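You operate a simulated robot arm through the tools that you are given. There is no shell and no other tool. Be economical: measure what you need, move in short steps, check, and stop when the job is done.

The job below is to be done with a simulated two-armed robot. You get a single attempt, and the scene is never put back.

JOB
Take the beige cloth from the top of the wooden counter and lay it out flat on the top of the grey counter board.
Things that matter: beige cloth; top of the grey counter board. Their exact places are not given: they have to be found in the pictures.

Only the result counts: the job must be done as asked and must still hold three seconds after the hand-in. Knocking over, shifting, dropping, spilling or breaking anything else fails it. Flat cloth is picked up by pressing the open fingertips on it (5 to 10 N) and closing them slowly along it; thin cloth reads only 2 to 8 mm in the jaws.

ROBOT AND FRAMES
Two 7-joint arms with two-finger parallel grippers on one trunk, on a base that drives. Base frame: it is fixed to the floor where the robot stands at the start and does not move with it; the origin is under the middle of the robot, x ahead of it, y to its left, z up. Lengths are in cm, angles in degrees, forces in N, time in s.
The left shoulder is at the start at [7, 16.3, 137], the right one opposite. Places, roughly: top of the grey counter board [60, -110, 110]. Payload 3.43 kg a hand.
The TCP of each hand is the grasp point between the finger pads, 3.4 cm short of the fingertips. In the tool frame z runs along the fingers and y along their closing line. Largest opening 12.8 cm; finger width 2.4, thickness 1.2; the body of the gripper, 4.8 by 13 cm, starts 9.6 cm behind the TCP.
Orientation is that of the tool frame in the base frame, as a unit quaternion [w, x, y, z]. With the fingers straight down and closing along the base's y, the tool's x points along the base's -x, its y along +y and its z along -z.

CONTROLS
- The arms move only by the tool move_arm. It takes "left_targets", "right_targets" or both (then of equal length, played together; a hand with none holds still); each is a list of rows, each a list of 7 numbers: the shift along the tool's x, y, z in m, then the turn, a rotation vector about the tool's x, y, z in degrees, then the gripper command, from -1 (fully open) to 1 (shut), values between in proportion. In form: [[dx, dy, dz, rx, ry, rz, fingers], ...]. A call has 1 to 10 rows; each row is the pose to reach, as a shift and turn from the pose commanded when the call began, along the tool's axes at that moment. A row lasts 0.2 s, in which the tool goes at most 5 cm and 8.6 degrees; a call with a longer step from one row to the next is refused whole, and so is a gripper value outside its range. Where a pose cannot be reached the arm comes as near as it can. A force on the tool above 40 N (or 10 N above the force at the start of the call, whichever is more), or a blocked arm, ends the call early, and 0.2 s more pass. Each finger travels about 15.3 cm/s and halts on what it meets, pressing with about 33 N; the grip force reading is that of the motor and also rises with nothing between the fingers. The clock runs only during rows and for 0.2 s after the last one: add rows that repeat a pose to give the fingers time. It gives the time, the measured TCP pose, the force on the tool (base axes), the opening and the grip force at its end, in the units of the frame above (readings bear some noise).
- Cameras (640 x 400 px; columns grow to the right, rows downward): "scene" is now at [12.61, -4.56, 159.97]; the picture's right is [-0.52, -0.85, 0.00], its down [-0.49, 0.30, -0.82] and it looks along [0.70, -0.43, -0.57] (base axes); focal length 226 px, centre (320, 200). "left" rides on the left gripper at [7.6, 1.1, -16] in its tool frame; the picture's right is [-0.15, 0.99, 0.00], its down [-0.88, -0.13, -0.46] and it looks along [-0.45, -0.07, 0.89] (tool axes); focal length 234 px, centre (320, 200). "right" rides on the right gripper at [7.6, -1.1, -16] in its tool frame; the picture's right is [0.15, 0.99, 0.00], its down [-0.88, 0.13, -0.46] and it looks along [-0.45, 0.07, 0.89] (tool axes); focal length 234 px, centre (320, 200).
- grab_frame(camera): a new picture of that camera. No time passes.
- raise_lower(by): slides the trunk up (or, below 0, down) by that many cm; the arms and the scene camera ride with it, the base frame stays. It gives what a move gives, with no picture.
- steer(legs): drives the robot by 1 to 6 legs, each [ahead, left, turn to the left] in cm, cm and degrees, along the robot's own axes; the way and the turn of a leg run together, so that a leg with both is an arc; at most 150 cm and 180 degrees a leg. The arms and the cameras ride along, it lands a little off, and it stops where it bumps. It gives what a move gives.
- turn_head(pan, tilt): turns the head with the scene camera to pan (to the left, within 86 degrees either way) and tilt (down, from -29 to 69), counted from straight ahead of the robot. It gives what a move gives.
- point_at(camera, pixels): for up to 12 pixels [column, row] of the newest picture of that camera ("zoom" is the newest enlarged one), the place [x, y, z] in the base frame of the surface seen there, good to about 0.2 cm. No time passes.
- inspect(camera, box): a new picture of the part [left, top, right, bottom] of that camera's present view, enlarged. No time passes.
- job_done(): hands the job in; it is judged then, once.

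Work in short steps. Measure before you move; look again where a grasp or a placing could have gone wrong, and mend it. You have 80 turns and 70 pictures in all, those below and enlarged ones among them. Open the grippers and draw the arms clear of the work before you hand the job in, unless the task says otherwise; then end with one line.

The tools are called as a command line: name --argument value ..., lists and objects as JSON in quotes. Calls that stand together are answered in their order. move_arm: Moves the arms, as the interface text tells. Its arguments: {"type":"object","properties":{"left_targets":{"type":"array","items":{"type":"array","items":{"type":"number"}}},"right_targets":{"type":"array","items":{"type":"array","items":{"type":"number"}}}},"required":[]} The other tools are called the same way: raise_lower (by) slides the trunk up or down; steer (legs) drives the base; turn_head (pan, tilt) turns the head that bears the scene camera; grab_frame (camera) takes a picture; point_at (camera, pixels) gives the place of the surface under pixels of a picture; inspect (camera, box) takes an enlarged picture of a part of a camera's view; job_done () hands the job in.

At the start:

```text
t: 0.0
left_tool_pos: [52.1, -3.79, 131.33]
left_tool_rot: [-0.001, -0.001, 1.0, 0.001]
left_contact_force: [-0.3, -0.7, -0.1]
left_opening: 12.81
left_grip_force: 0.0
right_tool_pos: [41.03, -44.03, 137.41]
right_tool_rot: [0.0, 0.0, 1.0, -0.001]
right_contact_force: [1.2, 0.3, 0.7]
right_opening: 12.8
right_grip_force: 0.1
trunk travel left (down, up): [-85.0, 9.0]
robot x, y, heading: [0.2, -0.05, -0.1]
head pan, tilt: [-31.4, 34.8]
```

scene: 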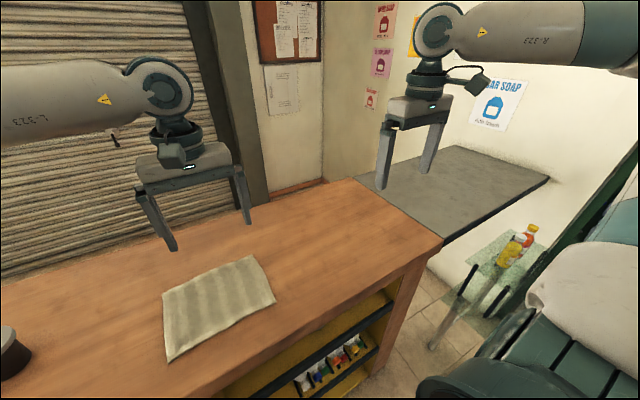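
right: 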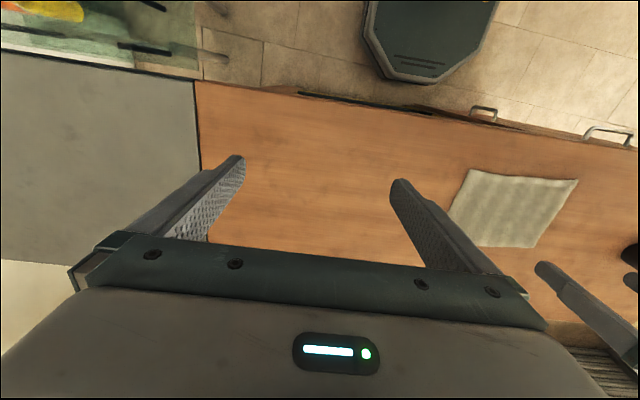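
left: 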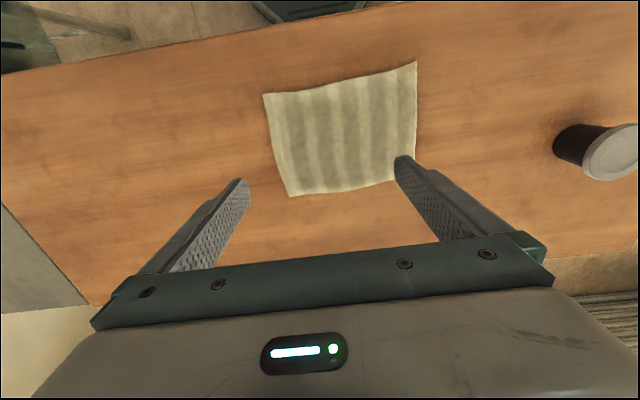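

The cloth shows in the scene picture at about (165,290)-(275,300), with the grey board at (460,190). I measure the corners of both.

point_at --camera "scene" --pixels '[[164, 292], [252, 257], [274, 300], [168, 360], [218, 305], [440, 242], [548, 178], [455, 147], [385, 198], [350, 182], [440, 236], [330, 300]]'

point_at --camera "left" --pixels '[[264, 95], [416, 63], [414, 178], [290, 195], [340, 135], [340, 100], [590, 150], [560, 130]]'

```text
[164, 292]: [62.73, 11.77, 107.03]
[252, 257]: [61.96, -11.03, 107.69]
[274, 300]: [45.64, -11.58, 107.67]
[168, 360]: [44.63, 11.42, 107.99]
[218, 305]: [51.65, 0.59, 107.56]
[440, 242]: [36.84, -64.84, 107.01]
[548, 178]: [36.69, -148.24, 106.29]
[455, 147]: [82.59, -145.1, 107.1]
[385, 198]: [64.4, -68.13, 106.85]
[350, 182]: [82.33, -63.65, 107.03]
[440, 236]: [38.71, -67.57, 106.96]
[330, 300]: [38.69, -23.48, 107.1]
```

```text
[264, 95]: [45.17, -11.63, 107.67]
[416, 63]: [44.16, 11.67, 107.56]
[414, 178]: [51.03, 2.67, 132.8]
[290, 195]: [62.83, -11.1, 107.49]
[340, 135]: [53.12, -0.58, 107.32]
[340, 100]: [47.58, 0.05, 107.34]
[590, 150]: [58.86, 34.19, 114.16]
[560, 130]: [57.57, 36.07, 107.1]
```

The cloth spans x 45–63, y −11.5–11.5 at z≈107, and the grey board starts at y≈−67 at the same height. I look right to check the driving room.

turn_head --pan -80 --tilt 45

grab_frame --camera "scene"

```text
t: 1.2
left_tool_pos: [52.06, -3.8, 131.41]
left_tool_rot: [0.0, -0.001, 1.0, 0.0]
left_contact_force: [0.3, 0.8, -0.5]
left_opening: 12.79
left_grip_force: 0.0
right_tool_pos: [41.02, -44.05, 137.3]
right_tool_rot: [0.0, 0.0, 1.0, 0.001]
right_contact_force: [-1.6, -0.4, -0.5]
right_opening: 12.81
right_grip_force: 0.0
trunk travel left (down, up): [-85.0, 9.0]
robot x, y, heading: [0.36, 0.22, -0.2]
head pan, tilt: [-80.0, 45.0]
```

```text
66 pictures are left
```

scene: 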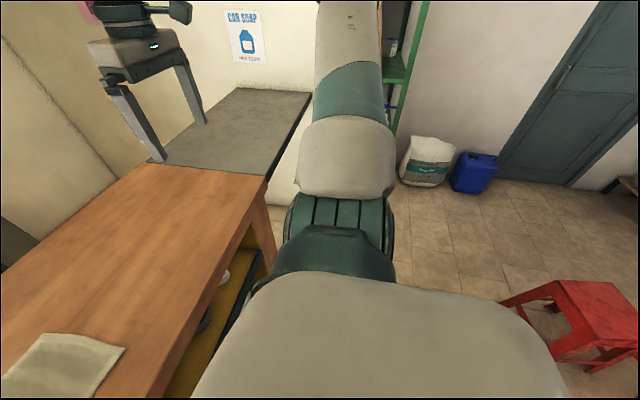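

The elbow hides the bottle table; I look from another angle and measure the floor items.

point_at --camera "scene" --pixels '[[405, 183], [398, 130], [410, 80], [460, 190], [500, 302], [268, 176], [308, 95], [250, 90], [150, 163], [160, 390]]'

turn_head --pan -45 --tilt 40

grab_frame --camera "scene"

```text
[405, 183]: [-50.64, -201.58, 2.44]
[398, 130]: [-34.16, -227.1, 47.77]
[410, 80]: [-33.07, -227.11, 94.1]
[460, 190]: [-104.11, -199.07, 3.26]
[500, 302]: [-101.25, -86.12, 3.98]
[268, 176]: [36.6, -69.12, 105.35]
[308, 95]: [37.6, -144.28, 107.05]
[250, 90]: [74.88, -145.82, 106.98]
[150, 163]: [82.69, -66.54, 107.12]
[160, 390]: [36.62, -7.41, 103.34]
```

```text
t: 2.2
left_tool_pos: [51.97, -3.74, 131.4]
left_tool_rot: [0.001, -0.001, 1.0, 0.0]
left_contact_force: [-0.7, 0.4, -0.1]
left_opening: 12.79
left_grip_force: 0.1
right_tool_pos: [40.97, -43.97, 137.39]
right_tool_rot: [0.0, 0.0, 1.0, 0.0]
right_contact_force: [-0.1, -0.6, -0.3]
right_opening: 12.79
right_grip_force: 0.1
trunk travel left (down, up): [-85.0, 9.0]
robot x, y, heading: [0.35, -0.07, -0.1]
head pan, tilt: [-45.0, 40.0]
```

```text
65 pictures are left
```

scene: 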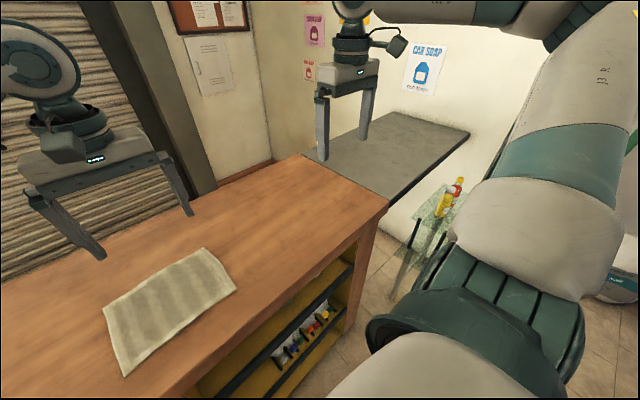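

point_at --camera "scene" --pixels '[[420, 210], [440, 235], [428, 250], [413, 250], [443, 205], [458, 190], [395, 293], [450, 190], [360, 240], [345, 310], [436, 222], [385, 205]]'

inspect --camera "scene" --box '[340, 150, 500, 310]'

```text
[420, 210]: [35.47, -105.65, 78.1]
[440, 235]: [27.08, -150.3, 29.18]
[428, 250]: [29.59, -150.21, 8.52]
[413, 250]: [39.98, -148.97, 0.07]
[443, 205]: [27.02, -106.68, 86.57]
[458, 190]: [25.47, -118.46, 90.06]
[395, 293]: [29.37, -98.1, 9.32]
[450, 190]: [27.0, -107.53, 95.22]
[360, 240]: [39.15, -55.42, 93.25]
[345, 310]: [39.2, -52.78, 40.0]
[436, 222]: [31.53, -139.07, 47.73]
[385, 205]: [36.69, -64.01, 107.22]
```

```text
2.50 times, centred on (420, 230) of scene
```

zoom: 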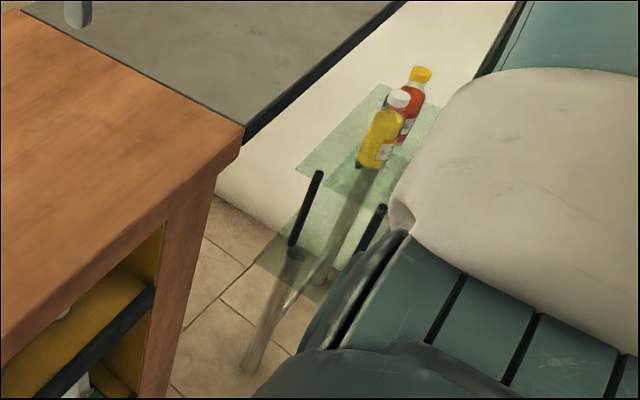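

A small bottle table stands in front of the board at y≲−98, z≤~97, so I'll drive only about 65 cm right. I'll grip the cloth's two front corners (x≈47, y≈±8.5), one hand each, and first bring the hands above them with 4 cm opening.

move_arm --left_targets '[[0.005, 0.012, 0.016, 0, 0, 0, -0.5], [0.01, 0.024, 0.033, 0, 0, 0, 0], [0.015, 0.037, 0.049, 0, 0, 0, 0.375], [0.02, 0.049, 0.066, 0, 0, 0, 0.375], [0.025, 0.061, 0.082, 0, 0, 0, 0.375], [0.03, 0.073, 0.098, 0, 0, 0, 0.375], [0.035, 0.086, 0.115, 0, 0, 0, 0.375], [0.04, 0.098, 0.131, 0, 0, 0, 0.375], [0.045, 0.11, 0.148, 0, 0, 0, 0.375], [0.05, 0.1225, 0.164, 0, 0, 0, 0.375]]' --right_targets '[[-0.006, 0.0355, 0.0224, 0, 0, 0, -0.5], [-0.012, 0.071, 0.0448, 0, 0, 0, 0], [-0.018, 0.1065, 0.0672, 0, 0, 0, 0.375], [-0.024, 0.142, 0.0896, 0, 0, 0, 0.375], [-0.03, 0.1775, 0.112, 0, 0, 0, 0.375], [-0.036, 0.213, 0.1344, 0, 0, 0, 0.375], [-0.042, 0.2485, 0.1568, 0, 0, 0, 0.375], [-0.048, 0.284, 0.1792, 0, 0, 0, 0.375], [-0.054, 0.3195, 0.2016, 0, 0, 0, 0.375], [-0.06, 0.355, 0.224, 0, 0, 0, 0.375]]'

turn_head --pan 0 --tilt 50

grab_frame --camera "scene"

grab_frame --camera "left"

grab_frame --camera "right"

```text
t: 4.4
left_tool_pos: [46.88, 8.47, 115.06]
left_tool_rot: [0.001, -0.001, 1.0, -0.001]
left_contact_force: [-0.6, -0.4, 0.0]
left_opening: 3.99
left_grip_force: 0.1
right_tool_pos: [46.38, -12.85, 117.14]
right_tool_rot: [0.002, 0.0, 1.0, 0.001]
right_contact_force: [0.9, 0.1, 0.0]
right_opening: 3.97
right_grip_force: 0.0
right hand out of reach, approached as far as the arm can: row 9, 10
trunk travel left (down, up): [-85.0, 9.0]
robot x, y, heading: [0.06, 0.11, -0.3]
head pan, tilt: [-45.0, 40.0]
```

```text
t: 5.5
left_tool_pos: [47.05, 8.44, 115.03]
left_tool_rot: [0.0, -0.001, 1.0, 0.0]
left_contact_force: [0.4, 0.4, -0.1]
left_opening: 3.98
left_grip_force: 0.1
right_tool_pos: [46.42, -12.97, 117.05]
right_tool_rot: [0.0, 0.001, 1.0, 0.0]
right_contact_force: [-0.1, 0.1, 0.1]
right_opening: 4.0
right_grip_force: 0.1
trunk travel left (down, up): [-85.0, 9.0]
robot x, y, heading: [-0.22, -0.26, 0.2]
head pan, tilt: [0.0, 50.0]
```

```text
63 pictures are left
```

scene: 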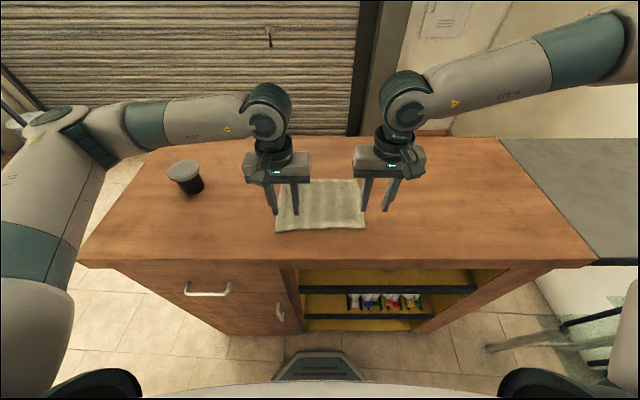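

```text
62 pictures are left
```

left: 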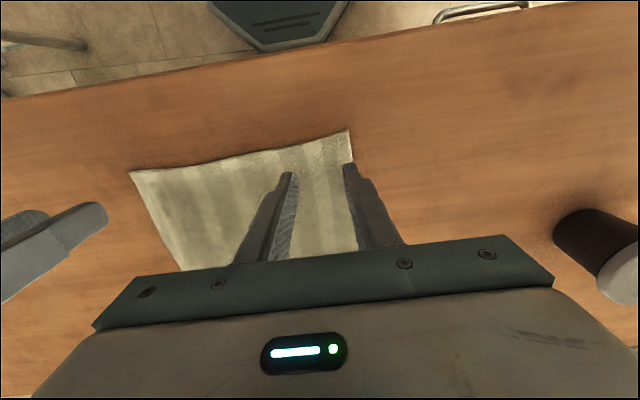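

```text
61 pictures are left
```

right: 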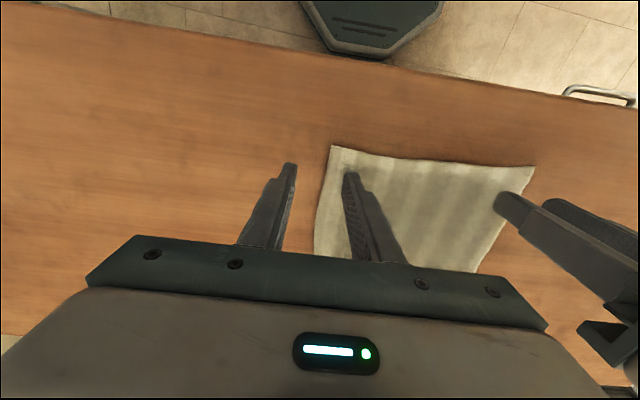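

The right hand stops at y≈−13, too close in. I back the base 12 cm (tips are 3 cm clear), so both reach comfortably.

steer --legs '[[-12, 0, 0]]'

```text
t: 6.7
left_tool_pos: [35.53, 8.43, 114.98]
left_tool_rot: [-0.001, -0.001, 1.0, -0.001]
left_contact_force: [0.9, -0.8, 0.4]
left_opening: 4.01
left_grip_force: 0.1
right_tool_pos: [34.96, -12.94, 117.08]
right_tool_rot: [-0.002, 0.0, 1.0, 0.001]
right_contact_force: [0.1, 0.4, 0.6]
right_opening: 4.0
right_grip_force: 0.1
trunk travel left (down, up): [-85.0, 9.0]
robot x, y, heading: [-12.18, -0.28, -0.0]
head pan, tilt: [0.0, 50.0]
```

Now I move both forward 11.5 cm, keeping height, and see where the right hand really lands.

move_arm --left_targets '[[-0.04, 0, 0, 0, 0, 0, 0.375], [-0.08, 0, 0, 0, 0, 0, 0.375], [-0.113, 0, 0, 0, 0, 0, 0.375], [-0.113, 0, 0, 0, 0, 0, 0.375]]' --right_targets '[[-0.04, 0, 0, 0, 0, 0, 0.375], [-0.08, 0, 0, 0, 0, 0, 0.375], [-0.113, 0, 0, 0, 0, 0, 0.375], [-0.113, 0, 0, 0, 0, 0, 0.375]]'

```text
t: 7.7
left_tool_pos: [46.71, 8.45, 115.02]
left_tool_rot: [0.0, -0.001, 1.0, 0.0]
left_contact_force: [0.6, 0.2, 0.3]
left_opening: 3.99
left_grip_force: 0.0
right_tool_pos: [44.69, -15.61, 118.07]
right_tool_rot: [-0.001, 0.0, 1.0, 0.002]
right_contact_force: [-0.4, 0.4, 0.6]
right_opening: 3.99
right_grip_force: 0.0
right hand out of reach, approached as far as the arm can: row 1, 2, 3, 4
trunk travel left (down, up): [-85.0, 9.0]
robot x, y, heading: [-11.62, 0.17, 0.0]
head pan, tilt: [0.0, 50.0]
```

The right arm's posture limits it leftward (rel. y≳−15), so I put the robot further left so that the corners fall where both arms reach: ahead 5, left 12.

steer --legs '[[5, 12, 0]]'

move_arm --left_targets '[[0.02, -0.04, 0, 0, 0, 0, 0.375], [0.04, -0.08, 0, 0, 0, 0, 0.375], [0.05, -0.11, 0, 0, 0, 0, 0.375], [0.05, -0.11, 0, 0, 0, 0, 0.375]]' --right_targets '[[0.01, -0.03, 0, 0, 0, 0, 0.375], [0.03, -0.06, 0, 0, 0, 0, 0.375], [0.05, -0.11, 0, 0, 0, 0, 0.375], [0.05, -0.11, 0, 0, 0, 0, 0.375]]'

```text
t: 9.0
left_tool_pos: [51.7, 20.62, 115.06]
left_tool_rot: [0.001, -0.001, 1.0, 0.001]
left_contact_force: [-0.4, 0.4, 0.3]
left_opening: 3.99
left_grip_force: 0.1
right_tool_pos: [49.7, -3.59, 118.08]
right_tool_rot: [0.002, 0.0, 1.0, 0.002]
right_contact_force: [-0.2, -0.3, -0.1]
right_opening: 3.97
right_grip_force: 0.0
trunk travel left (down, up): [-85.0, 9.0]
robot x, y, heading: [-6.48, 12.36, 0.2]
head pan, tilt: [0.0, 50.0]
```

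```text
refused: row 3 steps farther than a row can; nothing moved
```

A step was too long; I repeat with smaller ones.

move_arm --left_targets '[[0.015, -0.03, 0, 0, 0, 0, 0.375], [0.03, -0.06, 0, 0, 0, 0, 0.375], [0.04, -0.09, 0, 0, 0, 0, 0.375], [0.05, -0.12, 0, 0, 0, 0, 0.375], [0.05, -0.12, 0, 0, 0, 0, 0.375]]' --right_targets '[[0.01, -0.015, 0, 0, 0, 0, 0.375], [0.02, -0.03, 0, 0, 0, 0, 0.375], [0.03, -0.04, 0, 0, 0, 0, 0.375], [0.03, -0.05, 0, 0, 0, 0, 0.375], [0.03, -0.05, 0, 0, 0, 0, 0.375]]'

```text
t: 10.2
left_tool_pos: [46.59, 8.59, 114.86]
left_tool_rot: [-0.001, -0.001, 1.0, 0.0]
left_contact_force: [-0.2, 0.8, 0.8]
left_opening: 3.99
left_grip_force: 0.0
right_tool_pos: [46.66, -8.38, 118.0]
right_tool_rot: [0.0, -0.001, 1.0, 0.001]
right_contact_force: [0.6, 0.7, -1.6]
right_opening: 3.98
right_grip_force: 0.1
trunk travel left (down, up): [-85.0, 9.0]
robot x, y, heading: [-6.68, 12.28, 0.2]
head pan, tilt: [0.0, 50.0]
```

Both hands are now over the corners. I lower to z≈111.3 (tips ≈0.5 above the cloth) and check.

move_arm --left_targets '[[0, 0, 0.012, 0, 0, 0, 0.375], [0, 0, 0.024, 0, 0, 0, 0.375], [0, 0, 0.036, 0, 0, 0, 0.375], [0, 0, 0.036, 0, 0, 0, 0.375]]' --right_targets '[[0, 0, 0.024, 0, 0, 0, 0.375], [0, 0, 0.048, 0, 0, 0, 0.375], [0, 0, 0.067, 0, 0, 0, 0.375], [0, 0, 0.067, 0, 0, 0, 0.375]]'

grab_frame --camera "left"

grab_frame --camera "right"

```text
t: 11.2
left_tool_pos: [46.66, 8.62, 111.43]
left_tool_rot: [0.0, -0.001, 1.0, 0.0]
left_contact_force: [0.1, -0.3, -0.1]
left_opening: 3.98
left_grip_force: 0.0
right_tool_pos: [46.61, -8.5, 111.38]
right_tool_rot: [0.001, 0.0, 1.0, 0.002]
right_contact_force: [-0.1, -0.4, 0.9]
right_opening: 3.96
right_grip_force: 0.1
trunk travel left (down, up): [-85.0, 9.0]
robot x, y, heading: [-6.72, 12.6, 0.2]
head pan, tilt: [0.0, 50.0]
```

```text
60 pictures are left
```

left: 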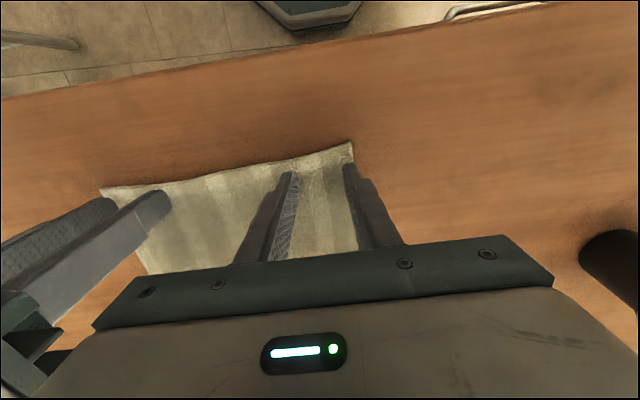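

```text
59 pictures are left
```

right: 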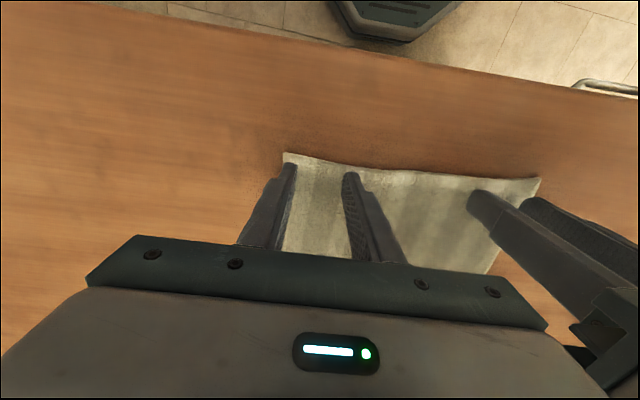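

Outer fingers sit right at the side edges, so I shift each inward 0.7 cm and press down in small steps, reading the force.

move_arm --left_targets '[[0, -0.007, 0.0, 0, 0, 0, 0.375], [0, -0.007, 0.004, 0, 0, 0, 0.375], [0, -0.007, 0.007, 0, 0, 0, 0.375], [0, -0.007, 0.007, 0, 0, 0, 0.375]]' --right_targets '[[0, 0.007, 0.0, 0, 0, 0, 0.375], [0, 0.007, 0.004, 0, 0, 0, 0.375], [0, 0.007, 0.007, 0, 0, 0, 0.375], [0, 0.007, 0.007, 0, 0, 0, 0.375]]'

```text
t: 12.2
left_tool_pos: [46.64, 8.04, 110.81]
left_tool_rot: [0.001, -0.001, 1.0, 0.0]
left_contact_force: [1.3, -0.6, 4.9]
left_opening: 3.97
left_grip_force: 0.1
right_tool_pos: [46.75, -7.65, 110.7]
right_tool_rot: [0.001, 0.0, 1.0, 0.001]
right_contact_force: [1.5, -1.1, 5.8]
right_opening: 3.98
right_grip_force: 0.1
trunk travel left (down, up): [-85.0, 9.0]
robot x, y, heading: [-6.34, 12.34, 0.0]
head pan, tilt: [0.0, 50.0]
```

Both press with 5–6 N. I press 1 mm more and close slowly.

move_arm --left_targets '[[0, 0, 0.001, 0, 0, 0, 0.45], [0, 0, 0.001, 0, 0, 0, 0.53], [0, 0, 0.001, 0, 0, 0, 0.61], [0, 0, 0.001, 0, 0, 0, 0.69], [0, 0, 0.001, 0, 0, 0, 0.77], [0, 0, 0.001, 0, 0, 0, 0.85], [0, 0, 0.001, 0, 0, 0, 0.93], [0, 0, 0.001, 0, 0, 0, 1], [0, 0, 0.001, 0, 0, 0, 1], [0, 0, 0.001, 0, 0, 0, 1]]' --right_targets '[[0, 0, 0.001, 0, 0, 0, 0.45], [0, 0, 0.001, 0, 0, 0, 0.53], [0, 0, 0.001, 0, 0, 0, 0.61], [0, 0, 0.001, 0, 0, 0, 0.69], [0, 0, 0.001, 0, 0, 0, 0.77], [0, 0, 0.001, 0, 0, 0, 0.85], [0, 0, 0.001, 0, 0, 0, 0.93], [0, 0, 0.001, 0, 0, 0, 1], [0, 0, 0.001, 0, 0, 0, 1], [0, 0, 0.001, 0, 0, 0, 1]]'

grab_frame --camera "left"

grab_frame --camera "right"

```text
t: 14.4
left_tool_pos: [46.46, 7.94, 110.72]
left_tool_rot: [0.001, -0.001, 1.0, -0.002]
left_contact_force: [0.2, -16.6, 8.5]
left_opening: 0.46
left_grip_force: 32.7
right_tool_pos: [46.47, -7.7, 110.68]
right_tool_rot: [0.002, 0.0, 1.0, 0.002]
right_contact_force: [0.3, 16.7, 12.5]
right_opening: 0.4
right_grip_force: 32.5
trunk travel left (down, up): [-85.0, 9.0]
robot x, y, heading: [-6.55, 12.4, 0.0]
head pan, tilt: [0.0, 50.0]
```

```text
58 pictures are left
```

left: 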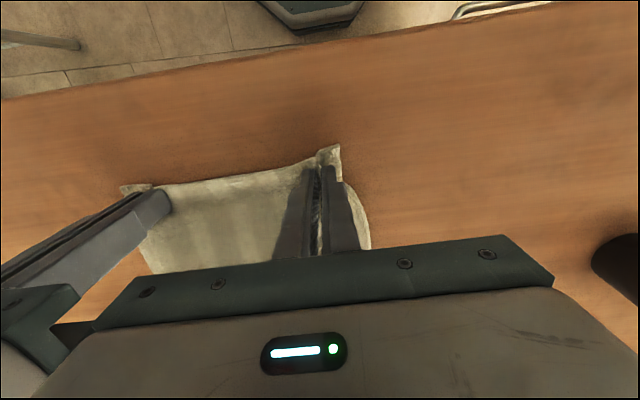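

```text
57 pictures are left
```

right: 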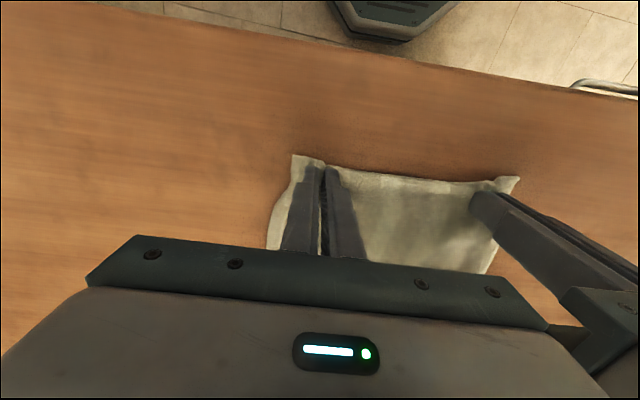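

Both corners are pinched (4–5 mm), with 16 N tension between the hands. I ease the hands 3 mm together and lift a few cm to test.

move_arm --left_targets '[[0, -0.003, -0.01, 0, 0, 0, 1], [0, -0.004, -0.03, 0, 0, 0, 1], [0, -0.004, -0.06, 0, 0, 0, 1], [0, -0.004, -0.09, 0, 0, 0, 1], [0, -0.004, -0.12, 0, 0, 0, 1], [0, -0.004, -0.12, 0, 0, 0, 1]]' --right_targets '[[0, 0.003, -0.01, 0, 0, 0, 1], [0, 0.004, -0.03, 0, 0, 0, 1], [0, 0.004, -0.06, 0, 0, 0, 1], [0, 0.004, -0.09, 0, 0, 0, 1], [0, 0.004, -0.12, 0, 0, 0, 1], [0, 0.004, -0.12, 0, 0, 0, 1]]'

grab_frame --camera "scene"

```text
t: 15.8
left_tool_pos: [46.77, 7.72, 122.82]
left_tool_rot: [0.0, -0.001, 1.0, 0.0]
left_contact_force: [1.3, -3.8, 0.7]
left_opening: 0.43
left_grip_force: 32.9
right_tool_pos: [46.67, -7.3, 122.58]
right_tool_rot: [0.0, -0.001, 1.0, 0.002]
right_contact_force: [0.3, 5.0, -0.3]
right_opening: 0.34
right_grip_force: 32.6
trunk travel left (down, up): [-85.0, 9.0]
robot x, y, heading: [-6.57, 12.39, -0.1]
head pan, tilt: [0.0, 50.0]
```

```text
56 pictures are left
```

scene: 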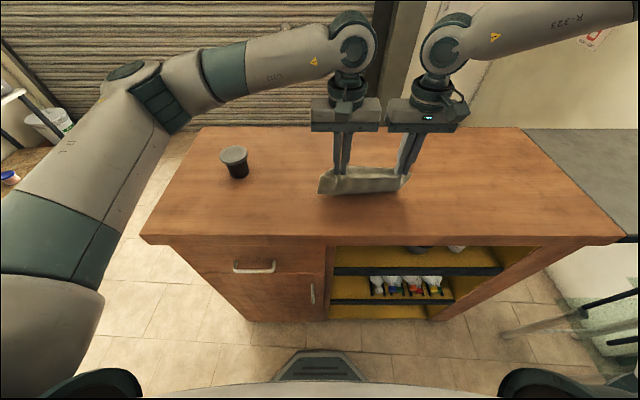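

The cloth is held. I lift 10 cm more so it clears the surface, then drive 45 cm right and look.

move_arm --left_targets '[[0, 0, -0.03, 0, 0, 0, 1], [0, 0, -0.06, 0, 0, 0, 1], [0, 0, -0.09, 0, 0, 0, 1], [0, 0, -0.1, 0, 0, 0, 1], [0, 0, -0.1, 0, 0, 0, 1]]' --right_targets '[[0, 0, -0.03, 0, 0, 0, 1], [0, 0, -0.06, 0, 0, 0, 1], [0, 0, -0.09, 0, 0, 0, 1], [0, 0, -0.1, 0, 0, 0, 1], [0, 0, -0.1, 0, 0, 0, 1]]'

steer --legs '[[-5, -45, 0]]'

turn_head --pan -50 --tilt 50

grab_frame --camera "scene"

```text
t: 17.0
left_tool_pos: [46.61, 7.61, 132.64]
left_tool_rot: [0.0, -0.001, 1.0, 0.0]
left_contact_force: [-0.2, -4.1, -0.9]
left_opening: 0.43
left_grip_force: 32.9
right_tool_pos: [46.71, -7.29, 132.47]
right_tool_rot: [0.0, 0.0, 1.0, 0.002]
right_contact_force: [-0.5, 3.3, -0.2]
right_opening: 0.36
right_grip_force: 33.1
trunk travel left (down, up): [-85.0, 9.0]
robot x, y, heading: [-6.51, 12.11, 0.0]
head pan, tilt: [0.0, 50.0]
```

```text
t: 19.8
left_tool_pos: [41.93, -37.35, 132.74]
left_tool_rot: [0.0, -0.005, 1.0, -0.001]
left_contact_force: [0.5, -3.2, 1.0]
left_opening: 0.44
left_grip_force: 33.1
right_tool_pos: [42.12, -52.03, 132.43]
right_tool_rot: [0.0, -0.005, 1.0, 0.001]
right_contact_force: [0.5, 4.7, 1.6]
right_opening: 0.37
right_grip_force: 32.9
trunk travel left (down, up): [-85.0, 9.0]
robot x, y, heading: [-11.11, -33.13, 0.3]
head pan, tilt: [0.0, 50.0]
```

```text
t: 21.0
left_tool_pos: [41.99, -37.35, 132.73]
left_tool_rot: [0.0, -0.006, 1.0, -0.001]
left_contact_force: [-0.3, -4.2, 0.3]
left_opening: 0.44
left_grip_force: 33.0
right_tool_pos: [42.14, -52.25, 132.63]
right_tool_rot: [0.001, -0.004, 1.0, 0.002]
right_contact_force: [-0.3, 4.4, -0.3]
right_opening: 0.37
right_grip_force: 32.7
trunk travel left (down, up): [-85.0, 9.0]
robot x, y, heading: [-11.52, -32.71, 0.8]
head pan, tilt: [-50.0, 50.0]
```

```text
55 pictures are left
```

scene: 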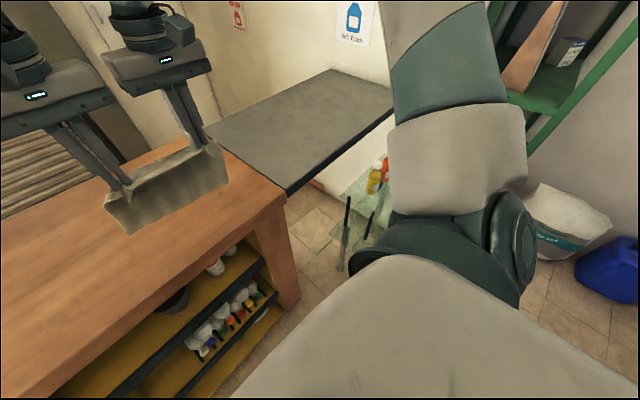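

The cloth hangs well (105–225, 150–230). I measure the bottle table for clearance.

inspect --camera "scene" --box '[300, 140, 420, 280]'

point_at --camera "scene" --pixels '[[349, 196], [372, 212], [338, 270], [345, 260], [375, 185], [350, 225], [470, 60], [440, 160], [430, 240], [360, 205], [378, 205]]'

```text
2.86 times, centred on (360, 210) of scene
```

zoom: 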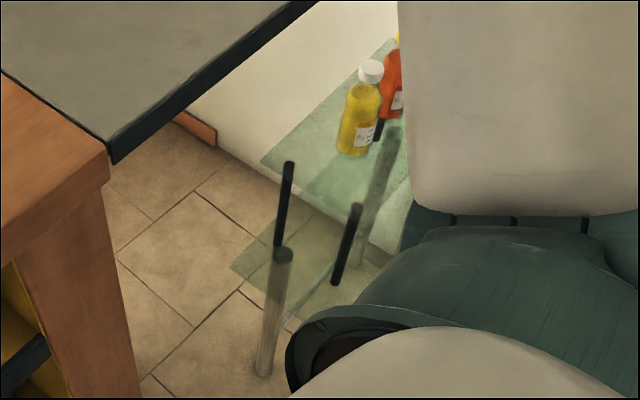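

```text
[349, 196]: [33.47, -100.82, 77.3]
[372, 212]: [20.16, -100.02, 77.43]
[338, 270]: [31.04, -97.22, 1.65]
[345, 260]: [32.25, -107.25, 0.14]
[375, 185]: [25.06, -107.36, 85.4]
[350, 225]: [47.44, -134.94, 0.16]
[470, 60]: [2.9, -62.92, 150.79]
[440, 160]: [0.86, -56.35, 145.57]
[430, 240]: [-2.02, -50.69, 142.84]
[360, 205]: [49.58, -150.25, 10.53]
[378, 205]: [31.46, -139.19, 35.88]
```

The table's near side is at y≈−97. I drive to about (−6, −56), then turn 20° right, which brings the hands over the board without nearing the bottles.

steer --legs '[[5.2, -23.4, 0], [0, 0, -20.8]]'

turn_head --pan -12 --tilt 50

grab_frame --camera "scene"

```text
t: 23.9
left_tool_pos: [42.18, -79.47, 132.72]
left_tool_rot: [0.0, 0.179, 0.984, -0.001]
left_contact_force: [-1.8, -3.8, -0.4]
left_opening: 0.39
left_grip_force: 32.8
right_tool_pos: [37.07, -93.48, 132.63]
right_tool_rot: [0.0, 0.179, 0.984, 0.002]
right_contact_force: [1.3, 4.3, -0.3]
right_opening: 0.36
right_grip_force: 33.1
trunk travel left (down, up): [-85.0, 9.0]
robot x, y, heading: [-5.69, -56.39, -20.4]
head pan, tilt: [-50.0, 50.0]
```

```text
t: 24.9
left_tool_pos: [42.3, -79.63, 132.71]
left_tool_rot: [0.0, 0.178, 0.984, 0.0]
left_contact_force: [-2.1, -4.6, 0.0]
left_opening: 0.39
left_grip_force: 32.7
right_tool_pos: [36.96, -93.57, 132.45]
right_tool_rot: [0.0, 0.179, 0.984, 0.002]
right_contact_force: [0.7, 3.3, 0.1]
right_opening: 0.35
right_grip_force: 32.8
trunk travel left (down, up): [-85.0, 9.0]
robot x, y, heading: [-6.05, -56.18, -20.8]
head pan, tilt: [-12.0, 50.0]
```

```text
53 pictures are left
```

scene: 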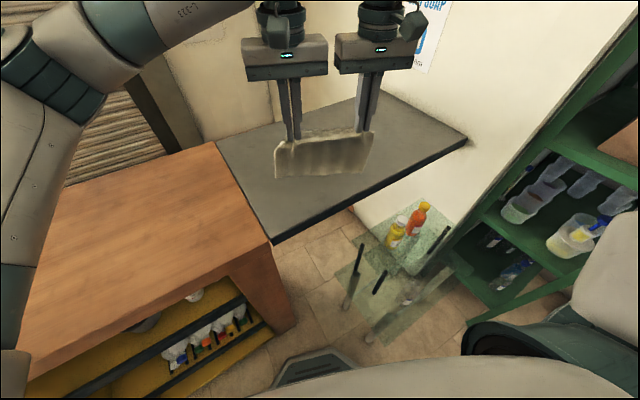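

The cloth hangs over the board. I extend both hands 25 cm forward at this height.

move_arm --left_targets '[[-0.025, 0, 0, 0, 0, 0, 1], [-0.05, 0, 0, 0, 0, 0, 1], [-0.075, 0, 0, 0, 0, 0, 1], [-0.1, 0, 0, 0, 0, 0, 1], [-0.125, 0, 0, 0, 0, 0, 1], [-0.15, 0, 0, 0, 0, 0, 1], [-0.175, 0, 0, 0, 0, 0, 1], [-0.2, 0, 0, 0, 0, 0, 1], [-0.225, 0, 0, 0, 0, 0, 1], [-0.25, 0, 0, 0, 0, 0, 1]]' --right_targets '[[-0.025, 0, 0, 0, 0, 0, 1], [-0.05, 0, 0, 0, 0, 0, 1], [-0.075, 0, 0, 0, 0, 0, 1], [-0.1, 0, 0, 0, 0, 0, 1], [-0.125, 0, 0, 0, 0, 0, 1], [-0.15, 0, 0, 0, 0, 0, 1], [-0.175, 0, 0, 0, 0, 0, 1], [-0.2, 0, 0, 0, 0, 0, 1], [-0.225, 0, 0, 0, 0, 0, 1], [-0.25, 0, 0, 0, 0, 0, 1]]'

grab_frame --camera "scene"

```text
t: 26.5
left_tool_pos: [57.42, -86.29, 132.56]
left_tool_rot: [-0.003, 0.186, 0.982, -0.006]
left_contact_force: [-11.3, -16.9, -1.2]
left_opening: 0.43
left_grip_force: 32.8
right_tool_pos: [49.01, -100.32, 132.07]
right_tool_rot: [0.005, 0.174, 0.985, 0.008]
right_contact_force: [10.9, 17.5, 0.7]
right_opening: 0.36
right_grip_force: 33.5
right hand out of reach, approached as far as the arm can: row 5, 6, 7, 8
trunk travel left (down, up): [-85.0, 9.0]
robot x, y, heading: [-5.69, -56.55, -20.7]
head pan, tilt: [-12.0, 50.0]
stopped in row 8 (right hand): the force on the tool passed its limit (the readings are from after the stop); the commanded pose is now the measured one
```

```text
52 pictures are left
```

scene: 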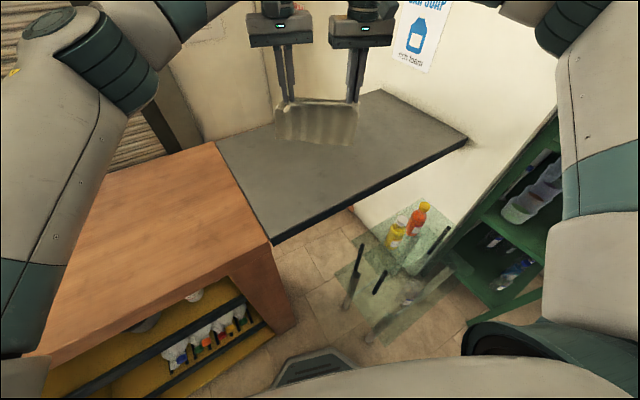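

The right arm hit its reach limit; tension rose to 17 N. I relax the left hand to align with the right, and measure the base's clearance in the picture.

move_arm --left_targets '[[0.014, -0.005, 0, 0, 0, 0, 1], [0.028, -0.01, 0, 0, 0, 0, 1], [0.028, -0.011, 0, 0, 0, 0, 1]]'

point_at --camera "scene" --pixels '[[300, 357], [330, 348], [275, 390], [350, 360], [296, 325], [348, 305], [369, 340], [370, 345], [410, 300], [340, 262]]'

```text
t: 27.3
left_tool_pos: [54.76, -85.98, 132.61]
left_tool_rot: [-0.002, 0.183, 0.983, -0.005]
left_contact_force: [-3.0, -7.5, -0.5]
left_opening: 0.42
left_grip_force: 33.2
right_tool_pos: [48.97, -100.63, 131.97]
right_tool_rot: [0.004, 0.176, 0.984, 0.005]
right_contact_force: [3.7, 7.1, 0.5]
right_opening: 0.35
right_grip_force: 32.9
trunk travel left (down, up): [-85.0, 9.0]
robot x, y, heading: [-5.86, -56.65, -20.7]
head pan, tilt: [-12.0, 50.0]
```

```text
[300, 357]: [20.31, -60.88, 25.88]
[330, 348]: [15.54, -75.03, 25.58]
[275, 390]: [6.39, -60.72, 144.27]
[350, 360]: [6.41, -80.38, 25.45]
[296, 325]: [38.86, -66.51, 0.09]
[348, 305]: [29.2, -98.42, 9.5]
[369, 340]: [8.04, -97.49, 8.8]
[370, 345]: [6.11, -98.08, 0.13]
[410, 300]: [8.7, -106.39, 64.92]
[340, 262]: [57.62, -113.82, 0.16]
```

The base front is ~17 cm from the counter and ~18 cm from the table leg. I drive 8 cm straight along base +x, keeping clear of both.

steer --legs '[[7.5, 2.85, 0]]'

move_arm --left_targets '[[0.0, 0, 0.02, 0, 0, 0, 1], [0.005, 0, 0.04, 0, 0, 0, 1], [0.01, 0, 0.055, 0, 0, 0, 1], [0.01, 0, 0.055, 0, 0, 0, 1]]' --right_targets '[[0.0, 0, 0.02, 0, 0, 0, 1], [0.005, 0, 0.04, 0, 0, 0, 1], [0.01, 0, 0.05, 0, 0, 0, 1], [0.01, 0, 0.05, 0, 0, 0, 1]]'

grab_frame --camera "scene"

```text
t: 28.4
left_tool_pos: [61.66, -86.16, 133.18]
left_tool_rot: [0.002, 0.186, 0.982, -0.004]
left_contact_force: [-2.1, -5.6, 0.1]
left_opening: 0.41
left_grip_force: 33.1
right_tool_pos: [55.84, -100.56, 132.29]
right_tool_rot: [0.007, 0.178, 0.984, 0.006]
right_contact_force: [2.4, 5.6, 0.1]
right_opening: 0.35
right_grip_force: 32.5
trunk travel left (down, up): [-85.0, 9.0]
robot x, y, heading: [1.69, -56.39, -20.6]
head pan, tilt: [-12.0, 50.0]
```

```text
t: 29.4
left_tool_pos: [61.21, -85.87, 127.33]
left_tool_rot: [-0.001, 0.185, 0.983, -0.003]
left_contact_force: [-2.1, -4.9, 0.0]
left_opening: 0.4
left_grip_force: 33.5
right_tool_pos: [55.81, -100.25, 127.09]
right_tool_rot: [0.005, 0.178, 0.984, 0.006]
right_contact_force: [0.8, 4.5, 0.3]
right_opening: 0.35
right_grip_force: 33.0
trunk travel left (down, up): [-85.0, 9.0]
robot x, y, heading: [1.8, -56.35, -20.9]
head pan, tilt: [-12.0, 50.0]
```

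```text
51 pictures are left
```

scene: 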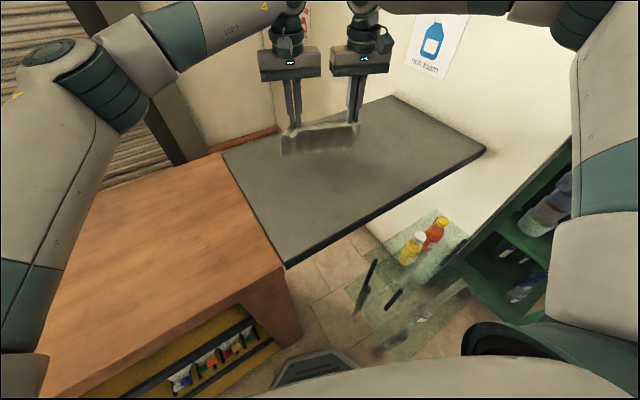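

The hem now just touches (z tips ≈124). I lay it: draw both hands back toward the robot in an arc while lowering.

move_arm --left_targets '[[0.03, 0, 0.005, 0, 0, 0, 1], [0.06, 0, 0.015, 0, 0, 0, 1], [0.085, 0, 0.03, 0, 0, 0, 1], [0.105, 0, 0.05, 0, 0, 0, 1], [0.12, 0, 0.07, 0, 0, 0, 1], [0.135, 0, 0.09, 0, 0, 0, 1], [0.145, 0, 0.11, 0, 0, 0, 1], [0.155, 0, 0.13, 0, 0, 0, 1], [0.165, 0, 0.15, 0, 0, 0, 1], [0.165, 0, 0.15, 0, 0, 0, 1]]' --right_targets '[[0.03, 0, 0.005, 0, 0, 0, 1], [0.06, 0, 0.015, 0, 0, 0, 1], [0.085, 0, 0.03, 0, 0, 0, 1], [0.105, 0, 0.05, 0, 0, 0, 1], [0.12, 0, 0.07, 0, 0, 0, 1], [0.135, 0, 0.09, 0, 0, 0, 1], [0.145, 0, 0.11, 0, 0, 0, 1], [0.155, 0, 0.13, 0, 0, 0, 1], [0.165, 0, 0.148, 0, 0, 0, 1], [0.165, 0, 0.148, 0, 0, 0, 1]]'

grab_frame --camera "scene"

grab_frame --camera "left"

grab_frame --camera "right"

```text
t: 31.6
left_tool_pos: [45.99, -79.82, 112.42]
left_tool_rot: [-0.001, 0.186, 0.983, -0.004]
left_contact_force: [-2.4, -4.9, -0.2]
left_opening: 0.43
left_grip_force: 33.5
right_tool_pos: [40.2, -94.15, 112.27]
right_tool_rot: [0.004, 0.178, 0.984, 0.005]
right_contact_force: [1.1, 4.8, 0.5]
right_opening: 0.33
right_grip_force: 33.1
trunk travel left (down, up): [-85.0, 9.0]
robot x, y, heading: [1.66, -56.09, -20.6]
head pan, tilt: [-12.0, 50.0]
```

```text
50 pictures are left
```

scene: 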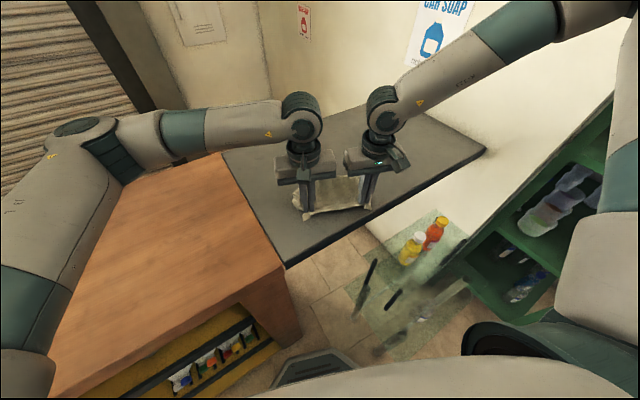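

```text
49 pictures are left
```

left: 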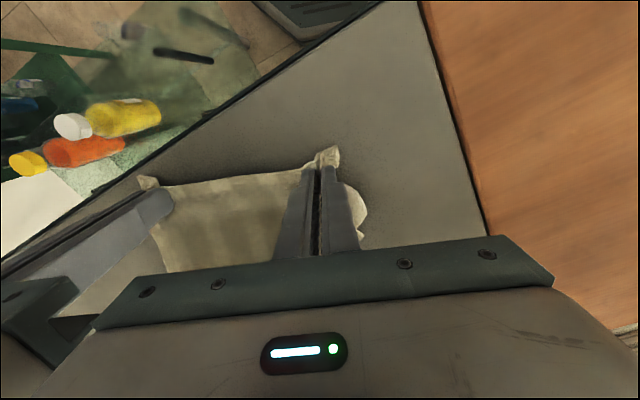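

```text
48 pictures are left
```

right: 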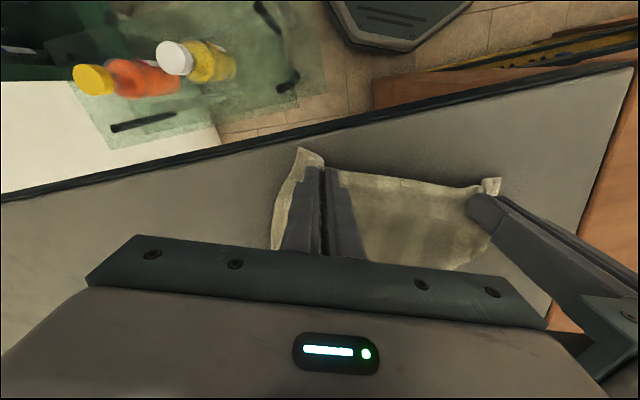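

The cloth lies trailing back neatly, but the right front corner is near the board's front edge. I measure the margin.

point_at --camera "right" --pixels '[[300, 150], [325, 165], [345, 127], [497, 182], [420, 180], [275, 248], [310, 137]]'

point_at --camera "left" --pixels '[[335, 150], [145, 178], [362, 210], [225, 178], [356, 190]]'

```text
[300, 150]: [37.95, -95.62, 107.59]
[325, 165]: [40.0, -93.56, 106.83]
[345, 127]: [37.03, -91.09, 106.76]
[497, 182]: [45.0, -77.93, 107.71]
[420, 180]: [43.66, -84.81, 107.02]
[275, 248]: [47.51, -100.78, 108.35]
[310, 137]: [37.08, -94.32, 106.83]
```

```text
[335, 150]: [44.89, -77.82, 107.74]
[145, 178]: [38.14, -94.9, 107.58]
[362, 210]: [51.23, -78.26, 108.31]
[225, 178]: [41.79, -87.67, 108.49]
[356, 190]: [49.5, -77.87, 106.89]
```

Only ~1 cm margin. I lift again along the reverse arc, move the base 5 cm along +x, and re-lay farther in.

move_arm --left_targets '[[-0.01, 0, -0.03, 0, 0, 0, 1], [-0.02, 0, -0.06, 0, 0, 0, 1], [-0.04, 0, -0.09, 0, 0, 0, 1], [-0.06, 0, -0.12, 0, 0, 0, 1], [-0.09, 0, -0.145, 0, 0, 0, 1], [-0.12, 0, -0.155, 0, 0, 0, 1], [-0.15, 0, -0.165, 0, 0, 0, 1], [-0.16, 0, -0.175, 0, 0, 0, 1], [-0.16, 0, -0.175, 0, 0, 0, 1]]' --right_targets '[[-0.01, 0, -0.03, 0, 0, 0, 1], [-0.02, 0, -0.06, 0, 0, 0, 1], [-0.04, 0, -0.09, 0, 0, 0, 1], [-0.06, 0, -0.12, 0, 0, 0, 1], [-0.09, 0, -0.145, 0, 0, 0, 1], [-0.12, 0, -0.155, 0, 0, 0, 1], [-0.15, 0, -0.165, 0, 0, 0, 1], [-0.16, 0, -0.175, 0, 0, 0, 1], [-0.16, 0, -0.175, 0, 0, 0, 1]]'

steer --legs '[[4.7, 1.75, 0]]'

grab_frame --camera "scene"

```text
t: 33.6
left_tool_pos: [60.7, -85.76, 129.72]
left_tool_rot: [-0.001, 0.186, 0.983, -0.004]
left_contact_force: [-2.1, -3.0, -0.2]
left_opening: 0.39
left_grip_force: 33.0
right_tool_pos: [55.12, -100.01, 129.86]
right_tool_rot: [0.004, 0.178, 0.984, 0.005]
right_contact_force: [1.2, 3.7, 0.2]
right_opening: 0.35
right_grip_force: 32.8
trunk travel left (down, up): [-85.0, 9.0]
robot x, y, heading: [1.54, -56.32, -20.6]
head pan, tilt: [-12.0, 50.0]
```

```text
t: 34.5
left_tool_pos: [64.78, -85.89, 130.34]
left_tool_rot: [0.002, 0.187, 0.982, -0.005]
left_contact_force: [-1.6, -2.5, -0.1]
left_opening: 0.38
left_grip_force: 32.8
right_tool_pos: [59.27, -100.12, 130.27]
right_tool_rot: [0.008, 0.179, 0.984, 0.005]
right_contact_force: [-0.7, 3.0, 0.5]
right_opening: 0.35
right_grip_force: 32.9
trunk travel left (down, up): [-85.0, 9.0]
robot x, y, heading: [6.88, -56.6, -21.0]
head pan, tilt: [-12.0, 50.0]
```

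```text
47 pictures are left
```

scene: 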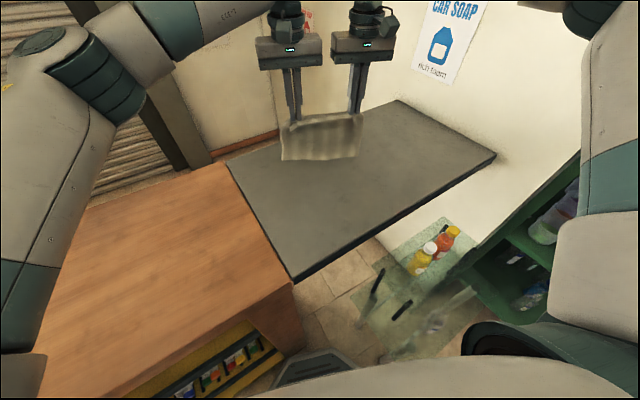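

Now re-lay with the same arc, starting with a 3 cm drop.

move_arm --left_targets '[[0.01, 0, 0.03, 0, 0, 0, 1], [0.04, 0, 0.04, 0, 0, 0, 1], [0.07, 0, 0.055, 0, 0, 0, 1], [0.095, 0, 0.07, 0, 0, 0, 1], [0.115, 0, 0.09, 0, 0, 0, 1], [0.13, 0, 0.115, 0, 0, 0, 1], [0.145, 0, 0.14, 0, 0, 0, 1], [0.155, 0, 0.165, 0, 0, 0, 1], [0.165, 0, 0.183, 0, 0, 0, 1], [0.165, 0, 0.183, 0, 0, 0, 1]]' --right_targets '[[0.01, 0, 0.03, 0, 0, 0, 1], [0.04, 0, 0.04, 0, 0, 0, 1], [0.07, 0, 0.055, 0, 0, 0, 1], [0.095, 0, 0.07, 0, 0, 0, 1], [0.115, 0, 0.09, 0, 0, 0, 1], [0.13, 0, 0.115, 0, 0, 0, 1], [0.145, 0, 0.14, 0, 0, 0, 1], [0.155, 0, 0.165, 0, 0, 0, 1], [0.165, 0, 0.183, 0, 0, 0, 1], [0.165, 0, 0.183, 0, 0, 0, 1]]'

```text
t: 36.7
left_tool_pos: [50.32, -80.07, 111.57]
left_tool_rot: [-0.001, 0.186, 0.983, -0.005]
left_contact_force: [-1.2, -3.3, 2.3]
left_opening: 0.39
left_grip_force: 33.1
right_tool_pos: [44.88, -94.17, 111.39]
right_tool_rot: [0.005, 0.178, 0.984, 0.006]
right_contact_force: [0.6, 2.1, 1.3]
right_opening: 0.33
right_grip_force: 33.0
trunk travel left (down, up): [-85.0, 9.0]
robot x, y, heading: [6.74, -56.42, -21.0]
head pan, tilt: [-12.0, 50.0]
```

Front edge is on the board. I lower to a light press and open slowly to spread the pinched ridges back out.

move_arm --left_targets '[[0.002, 0, 0.005, 0, 0, 0, 1], [0.003, 0, 0.008, 0, 0, 0, 1], [0.003, 0, 0.008, 0, 0, 0, 0.9], [0.003, 0, 0.008, 0, 0, 0, 0.8], [0.003, 0, 0.008, 0, 0, 0, 0.7], [0.003, 0, 0.008, 0, 0, 0, 0.6], [0.003, 0, 0.008, 0, 0, 0, 0.5], [0.003, 0, 0.008, 0, 0, 0, 0.4], [0.003, 0, 0.008, 0, 0, 0, 0.35], [0.003, 0, 0.008, 0, 0, 0, 0.35]]' --right_targets '[[0.002, 0, 0.004, 0, 0, 0, 1], [0.003, 0, 0.007, 0, 0, 0, 1], [0.003, 0, 0.007, 0, 0, 0, 0.9], [0.003, 0, 0.007, 0, 0, 0, 0.8], [0.003, 0, 0.007, 0, 0, 0, 0.7], [0.003, 0, 0.007, 0, 0, 0, 0.6], [0.003, 0, 0.007, 0, 0, 0, 0.5], [0.003, 0, 0.007, 0, 0, 0, 0.4], [0.003, 0, 0.007, 0, 0, 0, 0.35], [0.003, 0, 0.007, 0, 0, 0, 0.35]]'

grab_frame --camera "left"

grab_frame --camera "right"

```text
t: 38.9
left_tool_pos: [49.49, -79.75, 110.86]
left_tool_rot: [0.0, 0.187, 0.982, -0.006]
left_contact_force: [-5.6, -10.3, 31.0]
left_opening: 2.89
left_grip_force: 0.0
right_tool_pos: [44.19, -93.87, 110.9]
right_tool_rot: [0.008, 0.178, 0.984, 0.007]
right_contact_force: [2.0, 7.6, 24.0]
right_opening: 2.82
right_grip_force: 0.0
trunk travel left (down, up): [-85.0, 9.0]
robot x, y, heading: [6.98, -56.44, -20.9]
head pan, tilt: [-12.0, 50.0]
```

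```text
46 pictures are left
```

left: 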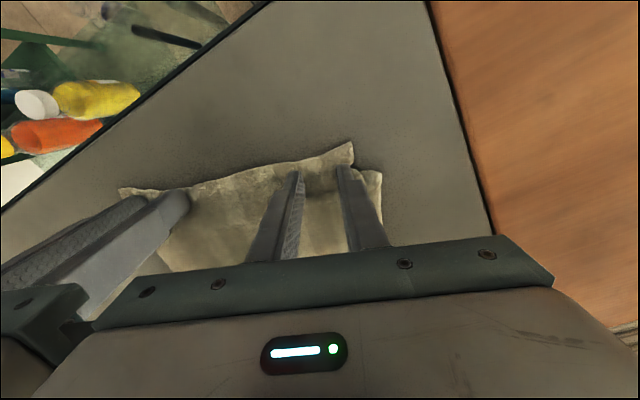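

```text
45 pictures are left
```

right: 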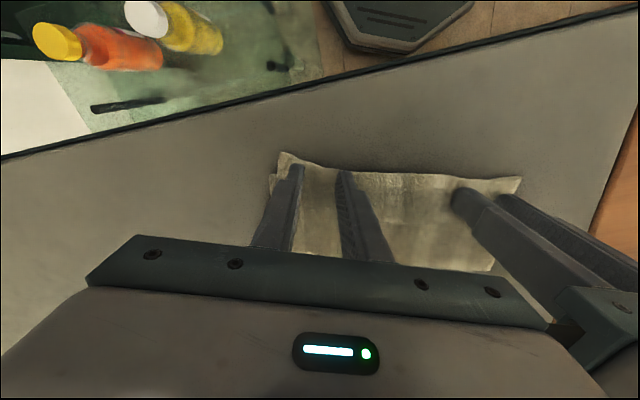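

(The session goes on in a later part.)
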